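You operate a simulated robot arm through the tools that you are given. There is no shell and no other tool. Be economical: measure what you need, move in short steps, check, and stop when the job is done.

The job below is to be done with a simulated robot arm. You get a single attempt, and the scene is never put back.

Task
Put the cordial bottle and the tomato on the iron pan.

The check looks at the end state, three seconds after you hand in, the way a careful person would. Anything else that was tipped, shoved, dropped, spilled or broken makes it a failure.

Robot
A 7-joint arm with a two-finger parallel gripper, fixed in place. Base frame: the origin is at the foot of the arm, x ahead of it, y to its left, z up; the work surface is at about z = 0. Lengths are in cm, angles in degrees, forces in N, time in s.
With the tool pointing down near the work surface it reaches from about 24 to 62 cm from the base axis. Its first joint turns from -66.0 to 66.0 degrees. Payload 2.6 kg.
Tool frame: the origin (TCP) lies between the finger pads and is the grasp point; the fingertips stand 3 cm ahead of it; z points along the fingers, y is the line along which they close. The gripper opens to 9.4 cm. The fingers are 2.8 cm wide and 1 cm thick; the gripper's body (5 by 9.6 cm) begins 5.5 cm behind the TCP.
Orientation is that of the tool frame in the base frame, as a unit quaternion [w, x, y, z]. With the fingers straight down and closing along the base's y, the tool's x points along the base's -x, its y along +y and its z along -z.

Tools
- The arm moves only by the tool apply_moves. Its argument "increments" is a list of rows, each a list of 7 numbers: the shift along the tool's x, y, z in units of 300 mm (1.0 is 300 mm), then the turn, a rotation vector about the tool's x, y, z in units of 45 degrees (1.0 is 45 degrees), then the closure, from 0 (fully open) to 1 (shut). In form: [[tx, ty, tz, ax, ay, az, fingers], ...]. A call has 1 to 10 rows; each row is the pose to reach, as a shift and turn from the pose commanded when the call began, along the tool's axes at that moment. A call with a number of a shift or a turn outside -1 to 1 is refused whole. A row lasts 0.2 s, in which the tool goes at most 5 cm and 8.6 degrees; a call with a longer step from one row to the next is refused whole, and so is a gripper value outside its range. Where a pose cannot be reached the arm comes as near as it can. A force on the tool above 40 N (or 10 N above the force at the start of the call, whichever is more), or a blocked arm, ends the call early, and 0.2 s more pass. The fingers move at their own pace (about 7.2 cm/s each) and stop on an object; they squeeze with about 45 N. The grip force told is the motor's: it shows also when the fingers shut on nothing. Time passes only in rows, and 0.2 s behind the last, so rows that repeat a pose let the fingers close. The reply holds the time, the measured pose of the TCP, the force on the tool along the base axes, the opening and the grip force, in the units named above and with some noise.
- Cameras (640 x 400 px; columns grow to the right, rows downward): "scene" is fixed at [5.04, 44.59, 56.18]; the picture's right is [-0.63, -0.78, 0.00], its down [-0.47, 0.37, -0.80] and it looks along [0.62, -0.50, -0.60] (base axes); focal length 369 px, centre (320, 200). "wrist" rides on the gripper at [7.6, 1.4, -10.2] in the tool frame; the picture's right is [-0.18, 0.98, 0.00], its down [-0.75, -0.14, -0.64] and it looks along [-0.63, -0.12, 0.77] (tool axes); focal length 243 px, centre (320, 200). There is no depth. A picture from a camera that has moved, and an enlarged one, comes with that camera's place and axes in the base frame and with its lens.
- get_image(camera): a new picture of that camera. No time passes.
- zoom(camera, box): a new picture of the part [left, top, right, bottom] of that camera's present view, enlarged. No time passes.
- job_done(): hands the job in; it is judged then, once.

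Go step by step. Nothing tells you positions but the pictures and the camera data: compare them with the known pose of the tool, close in by small moves and look again before you grip or let go. The budget is 90 turns and 36 pictures, counting those below and the enlarged ones. Unless the task says otherwise, let go and move clear before handing in, and close with one line.

The tools are called after "Request:" as name(argument=value, ...) on one line, values as JSON. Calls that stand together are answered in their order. apply_moves: Moves the arm, as the interface text tells. Its arguments: {"type":"object","properties":{"increments":{"type":"array"}},"required":["increments"]} The other tools are called the same way: get_image (camera) takes a picture; zoom (camera, box) takes an enlarged picture of a part of a camera's view; job_done () hands the job in.

At the start:

```text
time_s: 0.0
eef_pos: [39.89, 3.24, 26.62]
orientation: [0.0, 0.0, 1.0, 0.0]
wrist_force: [-1.2, 0.8, 0.5]
grip_width: 9.4
grip_force: 0.0
```

scene: 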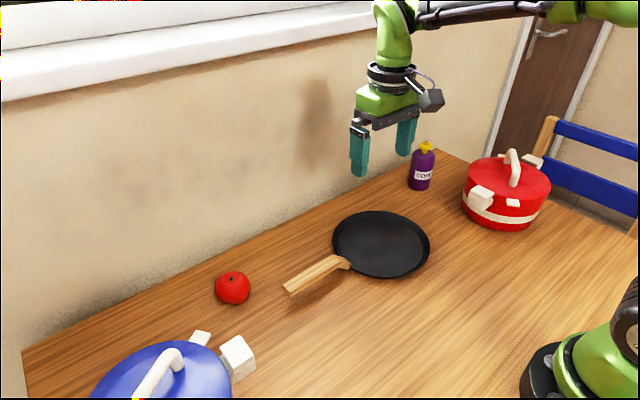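
wrist: 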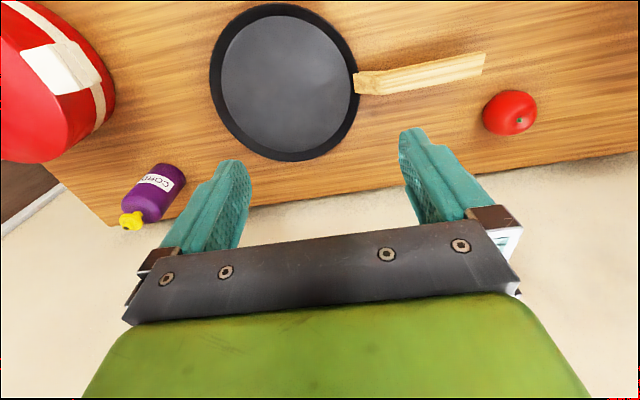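

I see the tomato at about (50, 29), the pan centred at about (42, -2), and the bottle at about (51, -26). I'll zoom in to refine these estimates.

Request:
zoom(camera="scene", box=[380, 120, 476, 204])

Request:
zoom(camera="scene", box=[200, 200, 440, 350])

```text
4.76 times, centred on (428, 162) of scene
camera zoom: at [5.04, 44.59, 56.18], right [-0.63, -0.78, 0.0], down [-0.47, 0.37, -0.8], along [0.62, -0.5, -0.6], focal length 1758 px, centre (-194, 381)
```

zoom: 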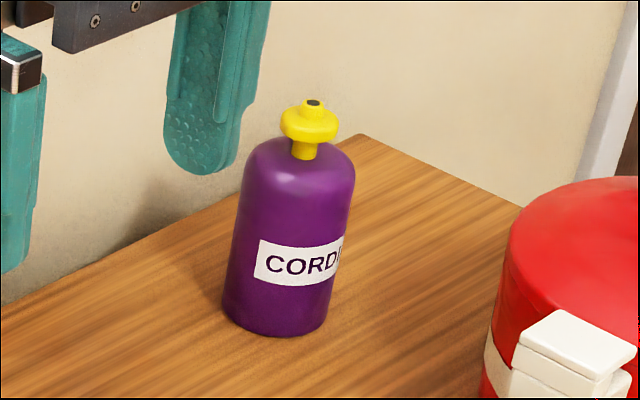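

```text
2.67 times, centred on (320, 275) of scene
camera zoom: at [5.04, 44.59, 56.18], right [-0.63, -0.78, 0.0], down [-0.47, 0.37, -0.8], along [0.62, -0.5, -0.6], focal length 985 px, centre (320, 0)
```

zoom: 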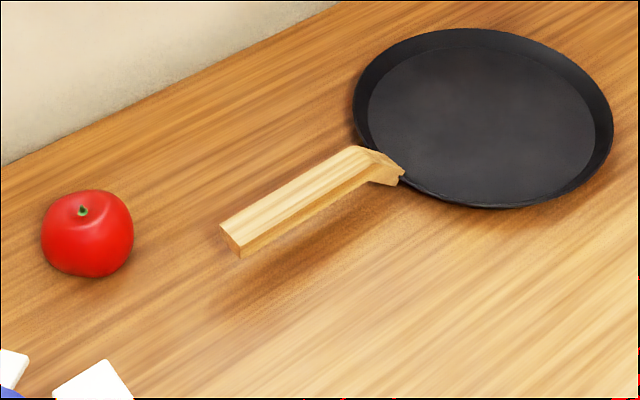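

The bottle looks to be at about (51.8, -27), 6 cm wide and 13 cm tall. The pan floor is centred near (41, -1) with a radius of about 9 cm. I'll move above the bottle and check from the wrist camera.

Request:
apply_moves(increments=[[-0.048, -0.124, 0.025, 0, 0, 0, 0], [-0.096, -0.248, 0.05, 0, 0, 0, 0], [-0.144, -0.372, 0.075, 0, 0, 0, 0], [-0.192, -0.496, 0.1, 0, 0, 0, 0], [-0.24, -0.62, 0.125, 0, 0, 0, 0], [-0.288, -0.744, 0.15, 0, 0, 0, 0], [-0.336, -0.868, 0.175, 0, 0, 0, 0], [-0.393, -0.995, 0.2, 0, 0, 0, 0], [-0.393, -0.995, 0.2, 0, 0, 0, 0]])

Request:
get_image(camera="wrist")

Request:
get_image(camera="scene")

```text
time_s: 2.0
eef_pos: [51.79, -26.77, 20.39]
orientation: [-0.002, -0.001, 1.0, 0.0]
wrist_force: [-0.6, 0.2, 1.5]
grip_width: 9.38
grip_force: 0.0
```

```text
31 pictures are left
camera wrist: at [44.24, -25.4, 30.76], right [0.18, 0.98, 0.0], down [0.75, -0.14, 0.64], along [0.63, -0.12, -0.77], focal length 243 px, centre (320, 200)
```

wrist: 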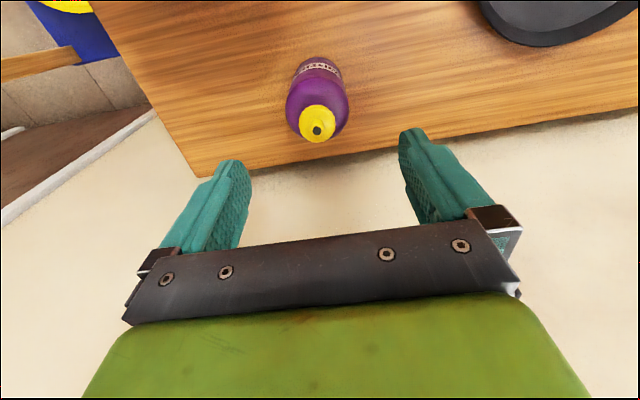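

```text
30 pictures are left
```

scene: 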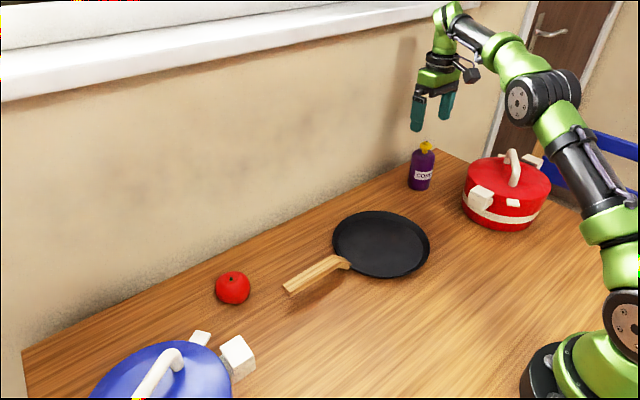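

The bottle axis is confirmed near (51.9, -27.1). I'll descend around it to z≈8.7, so the body stays above the cap.

Request:
apply_moves(increments=[[-0.003, -0.01, 0.1, 0, 0, 0, 0], [-0.003, -0.01, 0.2, 0, 0, 0, 0], [-0.003, -0.01, 0.3, 0, 0, 0, 0], [-0.003, -0.01, 0.39, 0, 0, 0, 0], [-0.003, -0.01, 0.39, 0, 0, 0, 0]])

Request:
get_image(camera="wrist")

Request:
zoom(camera="scene", box=[372, 90, 484, 204])

```text
time_s: 3.2
eef_pos: [51.97, -26.9, 8.66]
orientation: [0.001, 0.0, 1.0, 0.0]
wrist_force: [0.0, -0.6, 0.1]
grip_width: 9.39
grip_force: 0.1
```

```text
29 pictures are left
camera wrist: at [44.22, -25.58, 18.88], right [0.18, 0.98, 0.0], down [0.75, -0.14, 0.64], along [0.63, -0.12, -0.77], focal length 243 px, centre (320, 200)
```

wrist: 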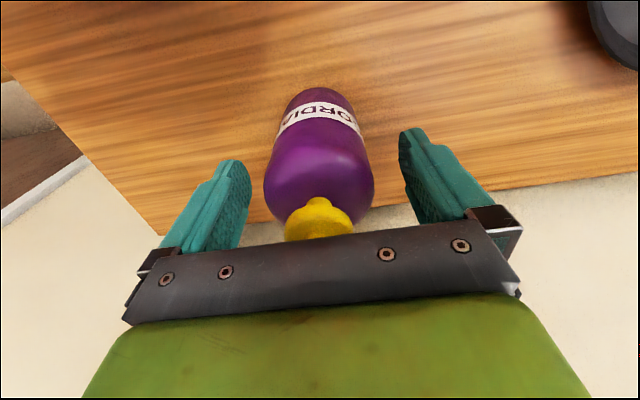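

```text
3.51 times, centred on (428, 147) of scene
camera zoom: at [5.04, 44.59, 56.18], right [-0.63, -0.78, 0.0], down [-0.47, 0.37, -0.8], along [0.62, -0.5, -0.6], focal length 1296 px, centre (-59, 386)
```

zoom: 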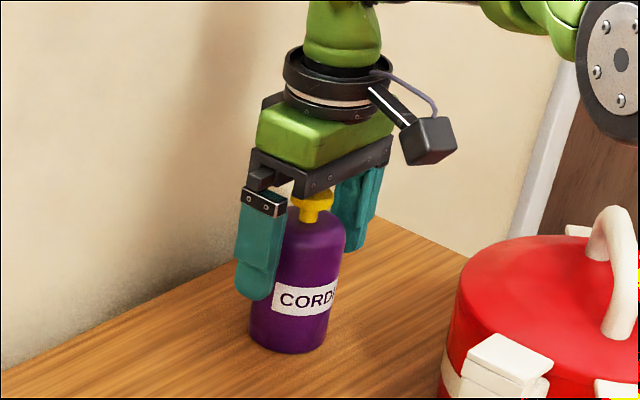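

The bottle sits centred between the fingers with no contact, so I'll close on it.

Request:
apply_moves(increments=[[0, 0, 0, 0, 0, 0, 0.2], [0, 0, 0, 0, 0, 0, 0.35], [0, 0, 0, 0, 0, 0, 0.5], [0, 0, 0, 0, 0, 0, 0.6], [0, 0, 0, 0, 0, 0, 0.6]])

```text
time_s: 4.4
eef_pos: [51.82, -26.96, 8.76]
orientation: [0.0, 0.0, 1.0, 0.0]
wrist_force: [0.3, -0.7, 1.6]
grip_width: 5.73
grip_force: 45.1
```

I have a firm grip at 5.7 cm. I'll lift straight up.

Request:
apply_moves(increments=[[0, 0, -0.03, 0, 0, 0, 0.6], [0, 0, -0.08, 0, 0, 0, 0.6], [0, 0, -0.15, 0, 0, 0, 0.6], [0, 0, -0.23, 0, 0, 0, 0.6], [0, 0, -0.27, 0, 0, 0, 0.6], [0, 0, -0.27, 0, 0, 0, 0.6]])

Request:
get_image(camera="scene")

```text
time_s: 5.8
eef_pos: [51.81, -27.03, 16.99]
orientation: [0.0, -0.002, 1.0, 0.0]
wrist_force: [0.1, -0.1, -1.4]
grip_width: 5.76
grip_force: 45.0
```

```text
27 pictures are left
```

scene: 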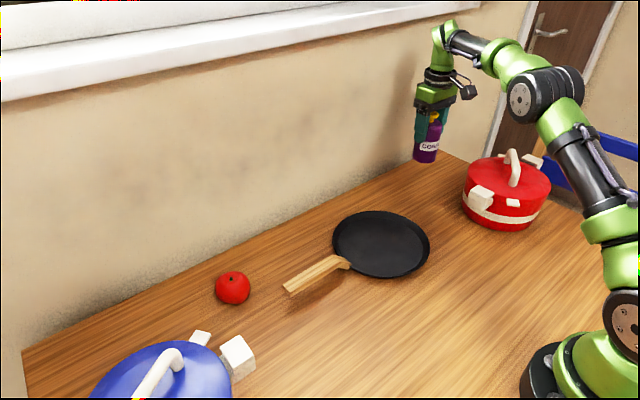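

The bottle is lifted upright. Next I'll carry it over the far half of the pan, at (45.2, -1).

Request:
apply_moves(increments=[[0.013, 0.05, 0, 0, 0, 0, 0.6], [0.038, 0.15, 0, 0, 0, 0, 0.6], [0.069, 0.27, 0, 0, 0, 0, 0.6], [0.1, 0.39, 0, 0, 0, 0, 0.6], [0.13, 0.51, 0, 0, 0, 0, 0.6], [0.16, 0.63, 0, 0, 0, 0, 0.6], [0.19, 0.75, 0, 0, 0, 0, 0.6], [0.21, 0.83, 0, 0, 0, 0, 0.6], [0.22, 0.867, 0, 0, 0, 0, 0.6], [0.22, 0.867, 0, 0, 0, 0, 0.6]])

Request:
get_image(camera="scene")

Request:
get_image(camera="wrist")

```text
time_s: 8.0
eef_pos: [45.35, -1.03, 17.14]
orientation: [0.0, -0.001, 1.0, 0.0]
wrist_force: [0.0, 0.0, -1.0]
grip_width: 5.73
grip_force: 45.1
```

```text
26 pictures are left
```

scene: 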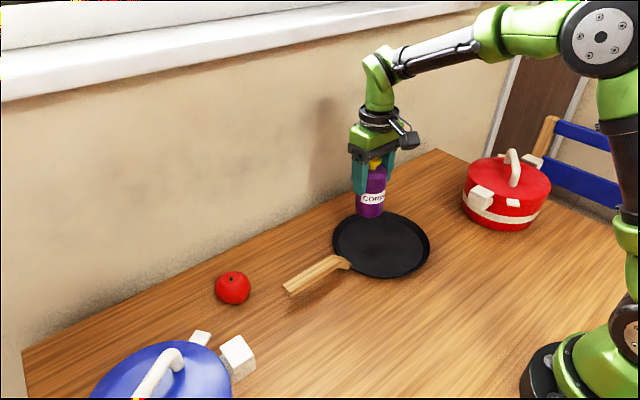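

```text
25 pictures are left
camera wrist: at [37.7, 0.34, 27.48], right [0.18, 0.98, 0.0], down [0.75, -0.14, 0.64], along [0.63, -0.12, -0.77], focal length 243 px, centre (320, 200)
```

wrist: 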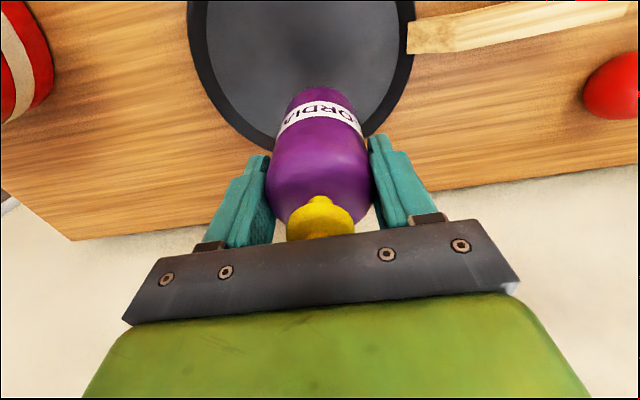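

The pan centre agrees at about (40.7, -1.4), so I'll shift 0.4 cm and lower to about 1.5 cm above the expected contact.

Request:
apply_moves(increments=[[0.014, -0.008, 0.06, 0, 0, 0, 0.6], [0.014, -0.008, 0.12, 0, 0, 0, 0.6], [0.014, -0.008, 0.17, 0, 0, 0, 0.6], [0.014, -0.008, 0.2, 0, 0, 0, 0.6], [0.014, -0.008, 0.2, 0, 0, 0, 0.6]])

Request:
zoom(camera="scene", box=[310, 140, 450, 290])

```text
time_s: 9.2
eef_pos: [44.73, -1.0, 10.94]
orientation: [0.0, 0.0, 1.0, 0.0]
wrist_force: [-0.1, 0.0, -0.7]
grip_width: 5.71
grip_force: 45.4
```

```text
2.67 times, centred on (380, 215) of scene
camera zoom: at [5.04, 44.59, 56.18], right [-0.63, -0.78, 0.0], down [-0.47, 0.37, -0.8], along [0.62, -0.5, -0.6], focal length 985 px, centre (160, 160)
```

zoom: 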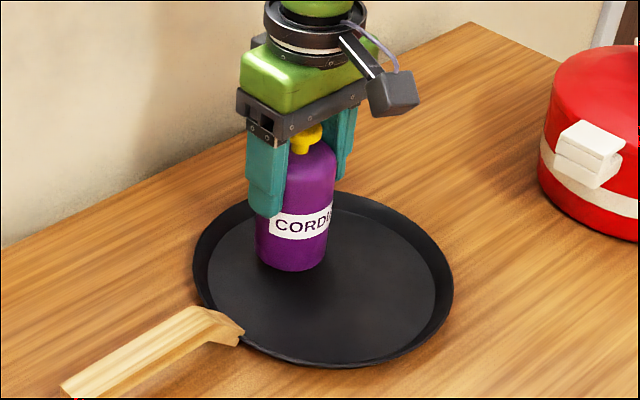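

The bottle hangs upright over the pan floor, and I'll lower it in fine steps while watching the force.

Request:
apply_moves(increments=[[0, 0, 0.01, 0, 0, 0, 0.6], [0, 0, 0.02, 0, 0, 0, 0.6], [0, 0, 0.03, 0, 0, 0, 0.6], [0, 0, 0.03, 0, 0, 0, 0.6]])

```text
time_s: 10.2
eef_pos: [44.72, -1.05, 10.1]
orientation: [0.001, 0.0, 1.0, 0.0]
wrist_force: [0.2, 0.7, -2.1]
grip_width: 5.74
grip_force: 44.9
```

Request:
apply_moves(increments=[[0, 0, 0.007, 0, 0, 0, 0.6], [0, 0, 0.013, 0, 0, 0, 0.6], [0, 0, 0.013, 0, 0, 0, 0.6]])

```text
time_s: 11.0
eef_pos: [44.69, -0.98, 9.68]
orientation: [0.0, -0.001, 1.0, 0.0]
wrist_force: [0.1, 0.2, -1.7]
grip_width: 5.75
grip_force: 44.6
```

No contact yet, so I'll go down another 0.3 cm.

Request:
apply_moves(increments=[[0, 0, 0.005, 0, 0, 0, 0.6], [0, 0, 0.01, 0, 0, 0, 0.6], [0, 0, 0.01, 0, 0, 0, 0.6]])

```text
time_s: 11.8
eef_pos: [44.76, -1.04, 9.51]
orientation: [0.0, 0.0, 1.0, 0.0]
wrist_force: [0.6, 0.1, -1.9]
grip_width: 5.73
grip_force: 45.2
```

Still no contact force, so I'll take another small step and look.

Request:
apply_moves(increments=[[0, 0, 0.005, 0, 0, 0, 0.6], [0, 0, 0.008, 0, 0, 0, 0.6], [0, 0, 0.008, 0, 0, 0, 0.6]])

Request:
zoom(camera="scene", box=[340, 180, 420, 250])

```text
time_s: 12.6
eef_pos: [44.81, -1.14, 9.23]
orientation: [0.001, 0.0, 1.0, 0.0]
wrist_force: [1.1, 0.2, -1.0]
grip_width: 5.74
grip_force: 44.8
```

```text
5.71 times, centred on (380, 215) of scene
camera zoom: at [5.04, 44.59, 56.18], right [-0.63, -0.78, 0.0], down [-0.47, 0.37, -0.8], along [0.62, -0.5, -0.6], focal length 2110 px, centre (-23, 114)
```

zoom: 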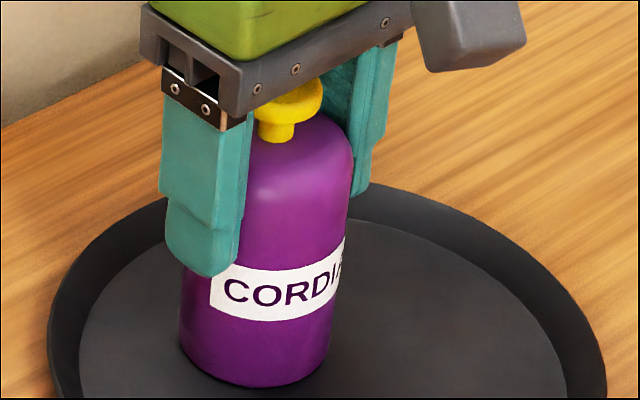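

The base is almost on the floor, so I'll keep taking small steps.

Request:
apply_moves(increments=[[0, 0, 0.004, 0, 0, 0, 0.6], [0, 0, 0.007, 0, 0, 0, 0.6], [0, 0, 0.007, 0, 0, 0, 0.6]])

```text
time_s: 13.4
eef_pos: [44.83, -1.11, 9.1]
orientation: [0.001, 0.0, 1.0, 0.0]
wrist_force: [-6.5, -3.4, 22.8]
grip_width: 5.73
grip_force: 45.0
```

It has made contact at 23 N. I'll ease up slightly and open.

Request:
apply_moves(increments=[[0, 0, -0.004, 0, 0, 0, 0.6], [0, 0, -0.004, 0, 0, 0, 0.5], [0, 0, -0.004, 0, 0, 0, 0.35], [0, 0, -0.004, 0, 0, 0, 0.2], [0, 0, -0.004, 0, 0, 0, 0.05], [0, 0, -0.004, 0, 0, 0, 0]])

Request:
get_image(camera="wrist")

Request:
zoom(camera="scene", box=[310, 140, 450, 290])

```text
time_s: 14.8
eef_pos: [44.84, -1.09, 9.15]
orientation: [0.0, 0.001, 1.0, 0.0]
wrist_force: [0.8, 0.5, 0.1]
grip_width: 9.41
grip_force: 0.0
```

```text
22 pictures are left
camera wrist: at [37.13, 0.23, 19.38], right [0.18, 0.98, 0.0], down [0.75, -0.14, 0.64], along [0.63, -0.12, -0.77], focal length 243 px, centre (320, 200)
```

wrist: 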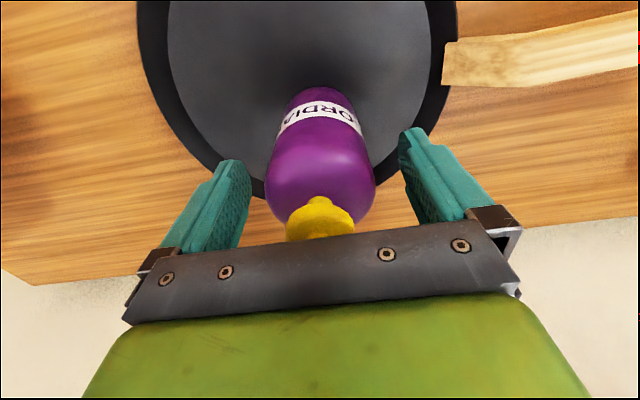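

```text
2.67 times, centred on (380, 215) of scene
camera zoom: at [5.04, 44.59, 56.18], right [-0.63, -0.78, 0.0], down [-0.47, 0.37, -0.8], along [0.62, -0.5, -0.6], focal length 985 px, centre (160, 160)
```

zoom: 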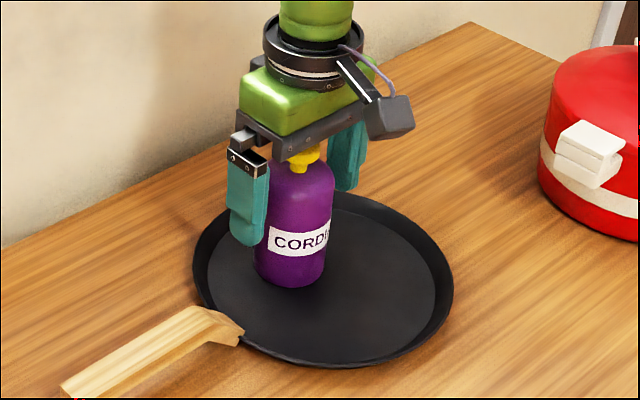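

The bottle stands on the pan and the fingers are clear. I'll rise straight up, then traverse to above the tomato.

Request:
apply_moves(increments=[[0, 0, -0.11, 0, 0, 0, 0], [0, 0, -0.23, 0, 0, 0, 0], [0, 0, -0.35, 0, 0, 0, 0], [-0.023, 0.14, -0.35, 0, 0, 0, 0], [-0.046, 0.29, -0.35, 0, 0, 0, 0], [-0.07, 0.44, -0.35, 0, 0, 0, 0], [-0.093, 0.59, -0.35, 0, 0, 0, 0], [-0.116, 0.74, -0.35, 0, 0, 0, 0], [-0.14, 0.88, -0.35, 0, 0, 0, 0], [-0.163, 1.0, -0.35, 0, 0, 0, 0]])

Request:
get_image(camera="wrist")

Request:
get_image(camera="scene")

```text
time_s: 17.0
eef_pos: [49.58, 28.94, 19.63]
orientation: [0.0, 0.0, 1.0, 0.0]
wrist_force: [0.8, 0.4, 0.3]
grip_width: 9.41
grip_force: 0.1
```

```text
20 pictures are left
camera wrist: at [41.95, 30.28, 29.82], right [0.18, 0.98, 0.0], down [0.75, -0.14, 0.64], along [0.63, -0.12, -0.77], focal length 243 px, centre (320, 200)
```

wrist: 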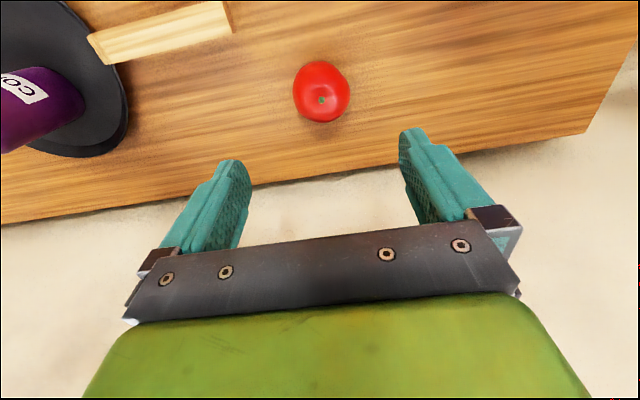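

```text
19 pictures are left
```

scene: 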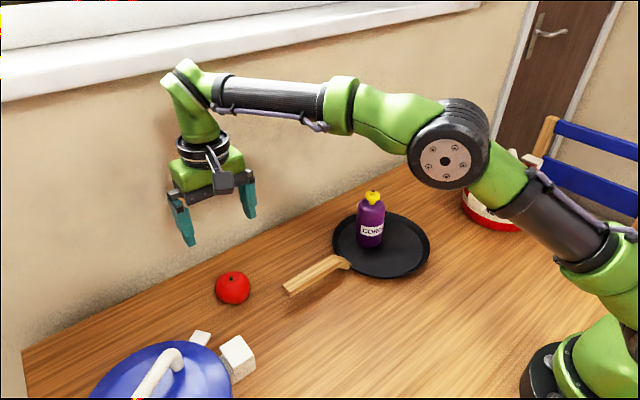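

The tomato is confirmed at (49.6, 28.9), about 6 cm wide, right below the gripper. I'll descend to z≈4.2.

Request:
apply_moves(increments=[[0, 0, 0.13, 0, 0, 0, 0], [0, 0, 0.26, 0, 0, 0, 0], [0, 0, 0.37, 0, 0, 0, 0], [0, 0, 0.46, 0, 0, 0, 0], [0, 0, 0.51, 0, 0, 0, 0], [0, 0, 0.51, 0, 0, 0, 0]])

Request:
get_image(camera="wrist")

Request:
zoom(camera="scene", box=[160, 180, 320, 330])

```text
time_s: 18.4
eef_pos: [49.62, 28.74, 4.06]
orientation: [0.0, 0.001, 1.0, 0.0]
wrist_force: [0.0, -0.1, 0.2]
grip_width: 9.4
grip_force: 0.1
```

```text
18 pictures are left
camera wrist: at [42.03, 30.14, 14.32], right [0.18, 0.98, 0.0], down [0.75, -0.14, 0.64], along [0.63, -0.12, -0.77], focal length 243 px, centre (320, 200)
```

wrist: 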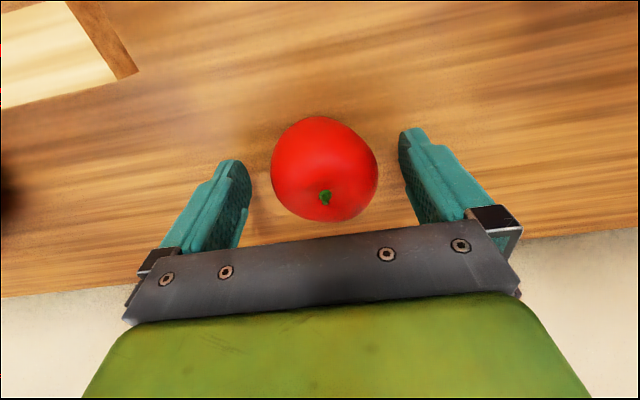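

```text
2.67 times, centred on (240, 255) of scene
camera zoom: at [5.04, 44.59, 56.18], right [-0.63, -0.78, 0.0], down [-0.47, 0.37, -0.8], along [0.62, -0.5, -0.6], focal length 985 px, centre (533, 53)
```

zoom: 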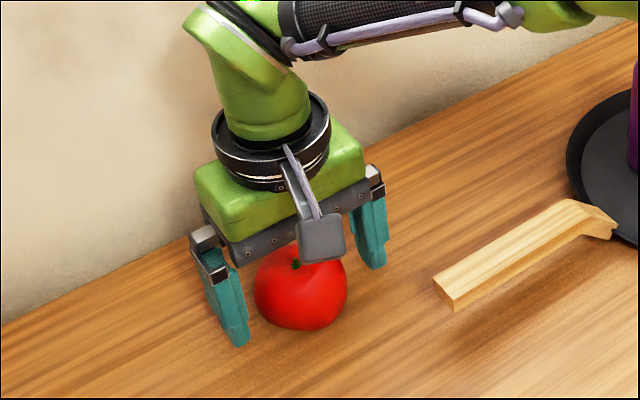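

The tomato is centred between the fingers, so I'll close gently.

Request:
apply_moves(increments=[[0.007, 0.005, 0, 0, 0, 0, 0.15], [0.007, 0.005, 0, 0, 0, 0, 0.25], [0.007, 0.005, 0, 0, 0, 0, 0.35], [0.007, 0.005, 0, 0, 0, 0, 0.42], [0.007, 0.005, 0, 0, 0, 0, 0.42]])

```text
time_s: 19.6
eef_pos: [49.41, 28.99, 4.24]
orientation: [-0.001, 0.001, 1.0, 0.001]
wrist_force: [0.9, 0.8, -0.3]
grip_width: 6.26
grip_force: 44.6
```

I'm holding it at 6.3 cm. I'll lift it straight up.

Request:
apply_moves(increments=[[0, 0, -0.03, 0, 0, 0, 0.42], [0, 0, -0.09, 0, 0, 0, 0.42], [0, 0, -0.18, 0, 0, 0, 0.42], [0, 0, -0.29, 0, 0, 0, 0.42], [0, 0, -0.4, 0, 0, 0, 0.42], [0, 0, -0.46, 0, 0, 0, 0.42], [0, 0, -0.46, 0, 0, 0, 0.42]])

Request:
get_image(camera="wrist")

```text
time_s: 21.2
eef_pos: [49.41, 29.05, 17.99]
orientation: [0.001, -0.001, 1.0, 0.0]
wrist_force: [0.5, 0.2, -1.8]
grip_width: 6.24
grip_force: 45.9
```

```text
16 pictures are left
camera wrist: at [41.77, 30.44, 28.18], right [0.18, 0.98, 0.0], down [0.75, -0.14, 0.64], along [0.63, -0.12, -0.77], focal length 243 px, centre (320, 200)
```

wrist: 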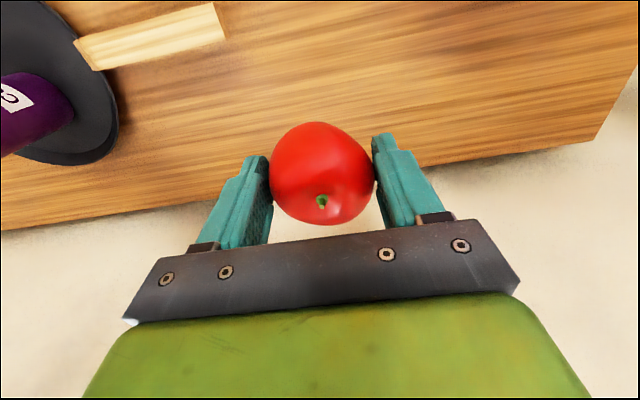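

The tomato is secure. I'll swing to the near half of the pan, about (36.4, -1), with x leading so the path stays clear of the bottle.

Request:
apply_moves(increments=[[0.06, -0.05, 0, 0, 0, 0, 0.42], [0.16, -0.14, 0, 0, 0, 0, 0.42], [0.26, -0.25, 0, 0, 0, 0, 0.42], [0.34, -0.38, 0, 0, 0, 0, 0.42], [0.4, -0.52, 0, 0, 0, 0, 0.42], [0.433, -0.67, 0, 0, 0, 0, 0.42], [0.433, -0.81, 0, 0, 0, 0, 0.42], [0.433, -0.93, 0, 0, 0, 0, 0.42], [0.433, -1.0, 0, 0, 0, 0, 0.42], [0.433, -1.0, 0, 0, 0, 0, 0.42]])

Request:
get_image(camera="wrist")

Request:
zoom(camera="scene", box=[300, 110, 480, 290])

```text
time_s: 23.4
eef_pos: [36.16, -1.3, 17.85]
orientation: [0.0, -0.001, 1.0, -0.001]
wrist_force: [0.4, -0.4, -1.2]
grip_width: 6.26
grip_force: 44.9
```

```text
15 pictures are left
camera wrist: at [28.57, 0.12, 28.18], right [0.18, 0.98, 0.0], down [0.75, -0.14, 0.64], along [0.63, -0.12, -0.77], focal length 243 px, centre (320, 200)
```

wrist: 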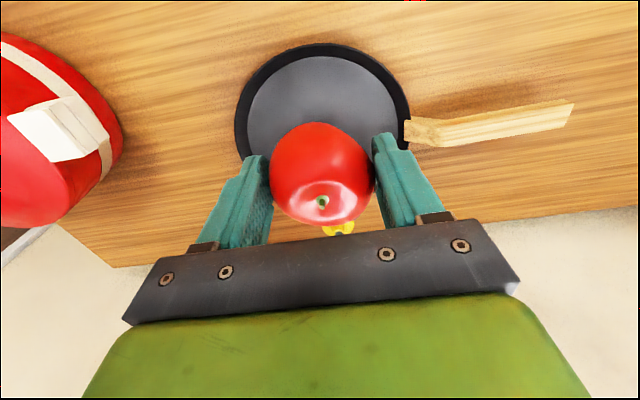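

```text
2.22 times, centred on (390, 200) of scene
camera zoom: at [5.04, 44.59, 56.18], right [-0.63, -0.78, 0.0], down [-0.47, 0.37, -0.8], along [0.62, -0.5, -0.6], focal length 820 px, centre (164, 200)
```

zoom: 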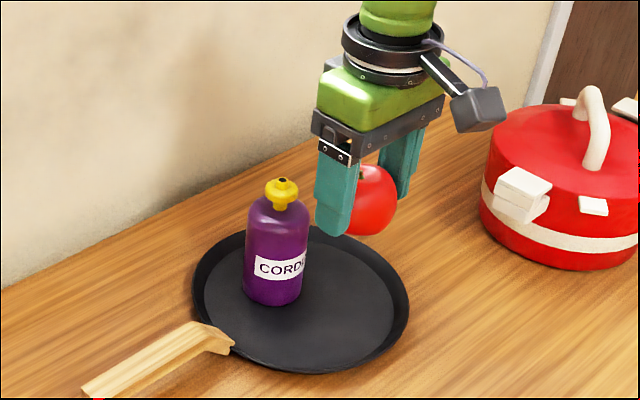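

Tomato is slightly close to the near wall of the pan, so I'll shift 0.6 cm toward the centre and lower to about 0.7 cm above the floor.

Request:
apply_moves(increments=[[-0.02, 0, 0.06, 0, 0, 0, 0.42], [-0.02, 0, 0.14, 0, 0, 0, 0.42], [-0.02, 0, 0.22, 0, 0, 0, 0.42], [-0.02, 0, 0.3, 0, 0, 0, 0.42], [-0.02, 0, 0.37, 0, 0, 0, 0.42], [-0.02, 0, 0.41, 0, 0, 0, 0.42], [-0.02, 0, 0.41, 0, 0, 0, 0.42]])

Request:
zoom(camera="scene", box=[310, 140, 450, 290])

Request:
get_image(camera="wrist")

```text
time_s: 25.0
eef_pos: [37.02, -0.76, 5.8]
orientation: [-0.001, 0.0, 1.0, 0.0]
wrist_force: [0.3, -0.4, -1.3]
grip_width: 6.28
grip_force: 45.4
```

```text
2.67 times, centred on (380, 215) of scene
camera zoom: at [5.04, 44.59, 56.18], right [-0.63, -0.78, 0.0], down [-0.47, 0.37, -0.8], along [0.62, -0.5, -0.6], focal length 985 px, centre (160, 160)
```

zoom: 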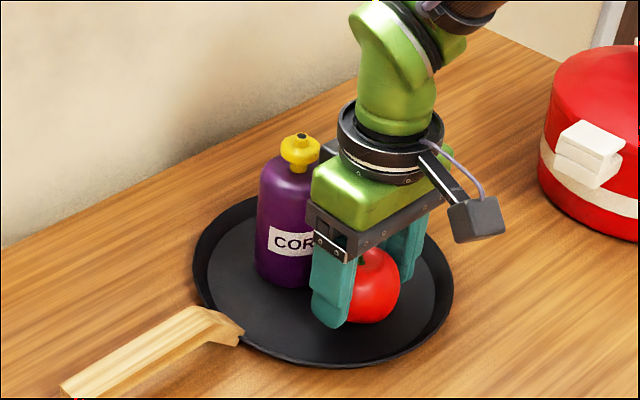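

```text
12 pictures are left
camera wrist: at [29.41, 0.41, 16.03], right [0.18, 0.98, 0.0], down [0.75, -0.14, 0.64], along [0.63, -0.12, -0.77], focal length 243 px, centre (320, 200)
```

wrist: 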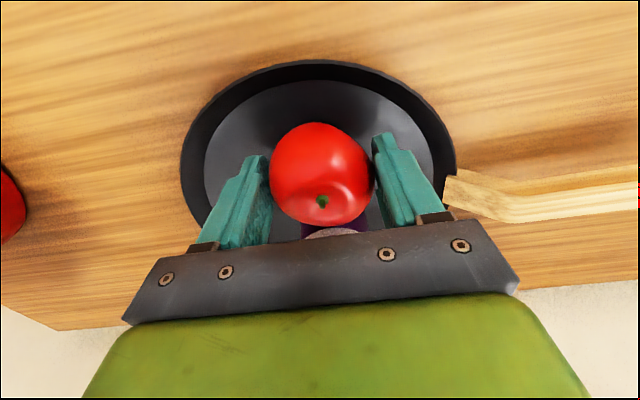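

Clearances look good, and I'll lower it in fine steps.

Request:
apply_moves(increments=[[0, 0, 0.012, 0, 0, 0, 0.42], [0, 0, 0.022, 0, 0, 0, 0.42], [0, 0, 0.028, 0, 0, 0, 0.42], [0, 0, 0.028, 0, 0, 0, 0.42]])

```text
time_s: 26.0
eef_pos: [37.06, -0.93, 4.88]
orientation: [0.0, 0.0, 1.0, 0.0]
wrist_force: [0.5, -0.1, -2.0]
grip_width: 6.24
grip_force: 45.3
```

Request:
apply_moves(increments=[[0, 0, 0.004, 0, 0, 0, 0.42], [0, 0, 0.007, 0, 0, 0, 0.42], [0, 0, 0.007, 0, 0, 0, 0.42]])

```text
time_s: 26.8
eef_pos: [37.11, -0.88, 4.63]
orientation: [0.001, 0.0, 1.0, 0.0]
wrist_force: [0.3, -0.3, -0.7]
grip_width: 6.25
grip_force: 45.2
```

No clear contact yet, so I'll take one more small step.

Request:
apply_moves(increments=[[0, 0, 0.004, 0, 0, 0, 0.42], [0, 0, 0.006, 0, 0, 0, 0.42], [0, 0, 0.006, 0, 0, 0, 0.42]])

```text
time_s: 27.6
eef_pos: [37.17, -0.98, 4.64]
orientation: [0.001, 0.0, 1.0, 0.0]
wrist_force: [-1.7, -0.7, 14.6]
grip_width: 6.25
grip_force: 45.2
```

It has made contact at 15 N. I'll ease up a touch and open slowly.

Request:
apply_moves(increments=[[0, 0, -0.003, 0, 0, 0, 0.42], [0, 0, -0.003, 0, 0, 0, 0.34], [0, 0, -0.003, 0, 0, 0, 0.3], [0, 0, -0.003, 0, 0, 0, 0.24], [0, 0, -0.003, 0, 0, 0, 0.15], [0, 0, -0.003, 0, 0, 0, 0.08], [0, 0, -0.003, 0, 0, 0, 0.08]])

Request:
get_image(camera="wrist")

```text
time_s: 29.2
eef_pos: [37.1, -0.9, 4.55]
orientation: [0.001, 0.0, 1.0, 0.0]
wrist_force: [-0.4, 0.0, 0.3]
grip_width: 8.64
grip_force: 0.1
```

```text
11 pictures are left
camera wrist: at [29.43, 0.45, 14.85], right [0.18, 0.98, 0.0], down [0.75, -0.14, 0.64], along [0.63, -0.12, -0.77], focal length 243 px, centre (320, 200)
```

wrist: 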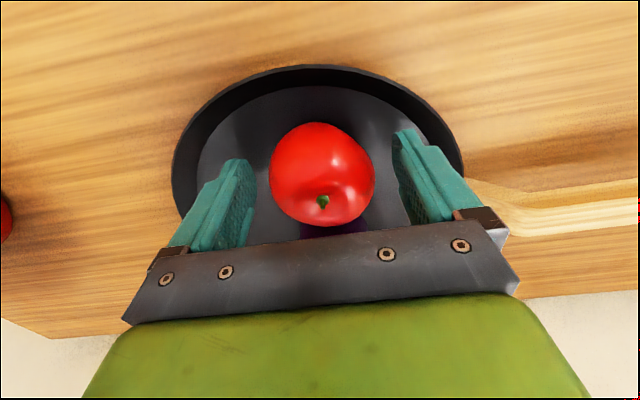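

The tomato stayed put and both fingers are clear. I'll rise straight up and check the scene.

Request:
apply_moves(increments=[[0, 0, -0.05, 0, 0, 0, 0.08], [0, 0, -0.13, 0, 0, 0, 0.08], [0, 0, -0.25, 0, 0, 0, 0.08], [0, 0, -0.38, 0, 0, 0, 0.08], [0, 0, -0.51, 0, 0, 0, 0.08], [0, 0, -0.64, 0, 0, 0, 0.08], [0, 0, -0.7, 0, 0, 0, 0.08], [0, 0, -0.7, 0, 0, 0, 0.08]])

Request:
get_image(camera="scene")

Request:
get_image(camera="wrist")

```text
time_s: 31.0
eef_pos: [37.06, -1.01, 25.45]
orientation: [0.0, -0.001, 1.0, 0.0]
wrist_force: [0.0, 0.8, -0.6]
grip_width: 8.64
grip_force: 0.1
```

```text
10 pictures are left
```

scene: 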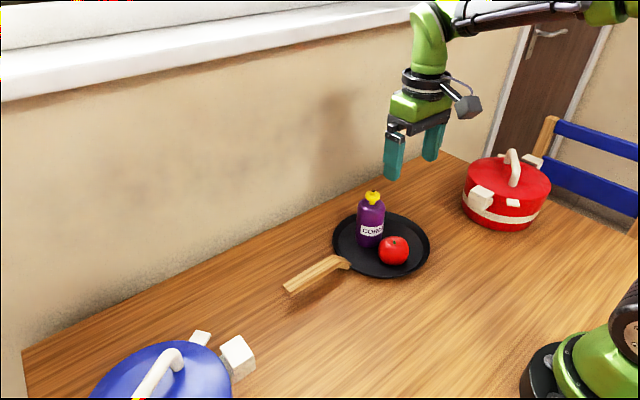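

```text
9 pictures are left
camera wrist: at [29.35, 0.29, 35.75], right [0.18, 0.98, 0.0], down [0.75, -0.14, 0.64], along [0.63, -0.12, -0.77], focal length 243 px, centre (320, 200)
```

wrist: 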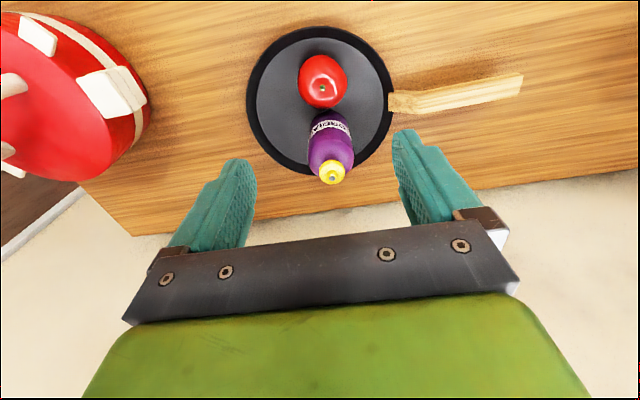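

The bottle stands upright and the tomato rests beside it, both on the pan floor. Nothing else has moved and the arm is clear, so I'm handing in.

Request:
job_done()

```text
The job is handed in.
```

The cordial bottle (upright) and the tomato are both on the iron pan, the arm is clear, and the job is handed in.
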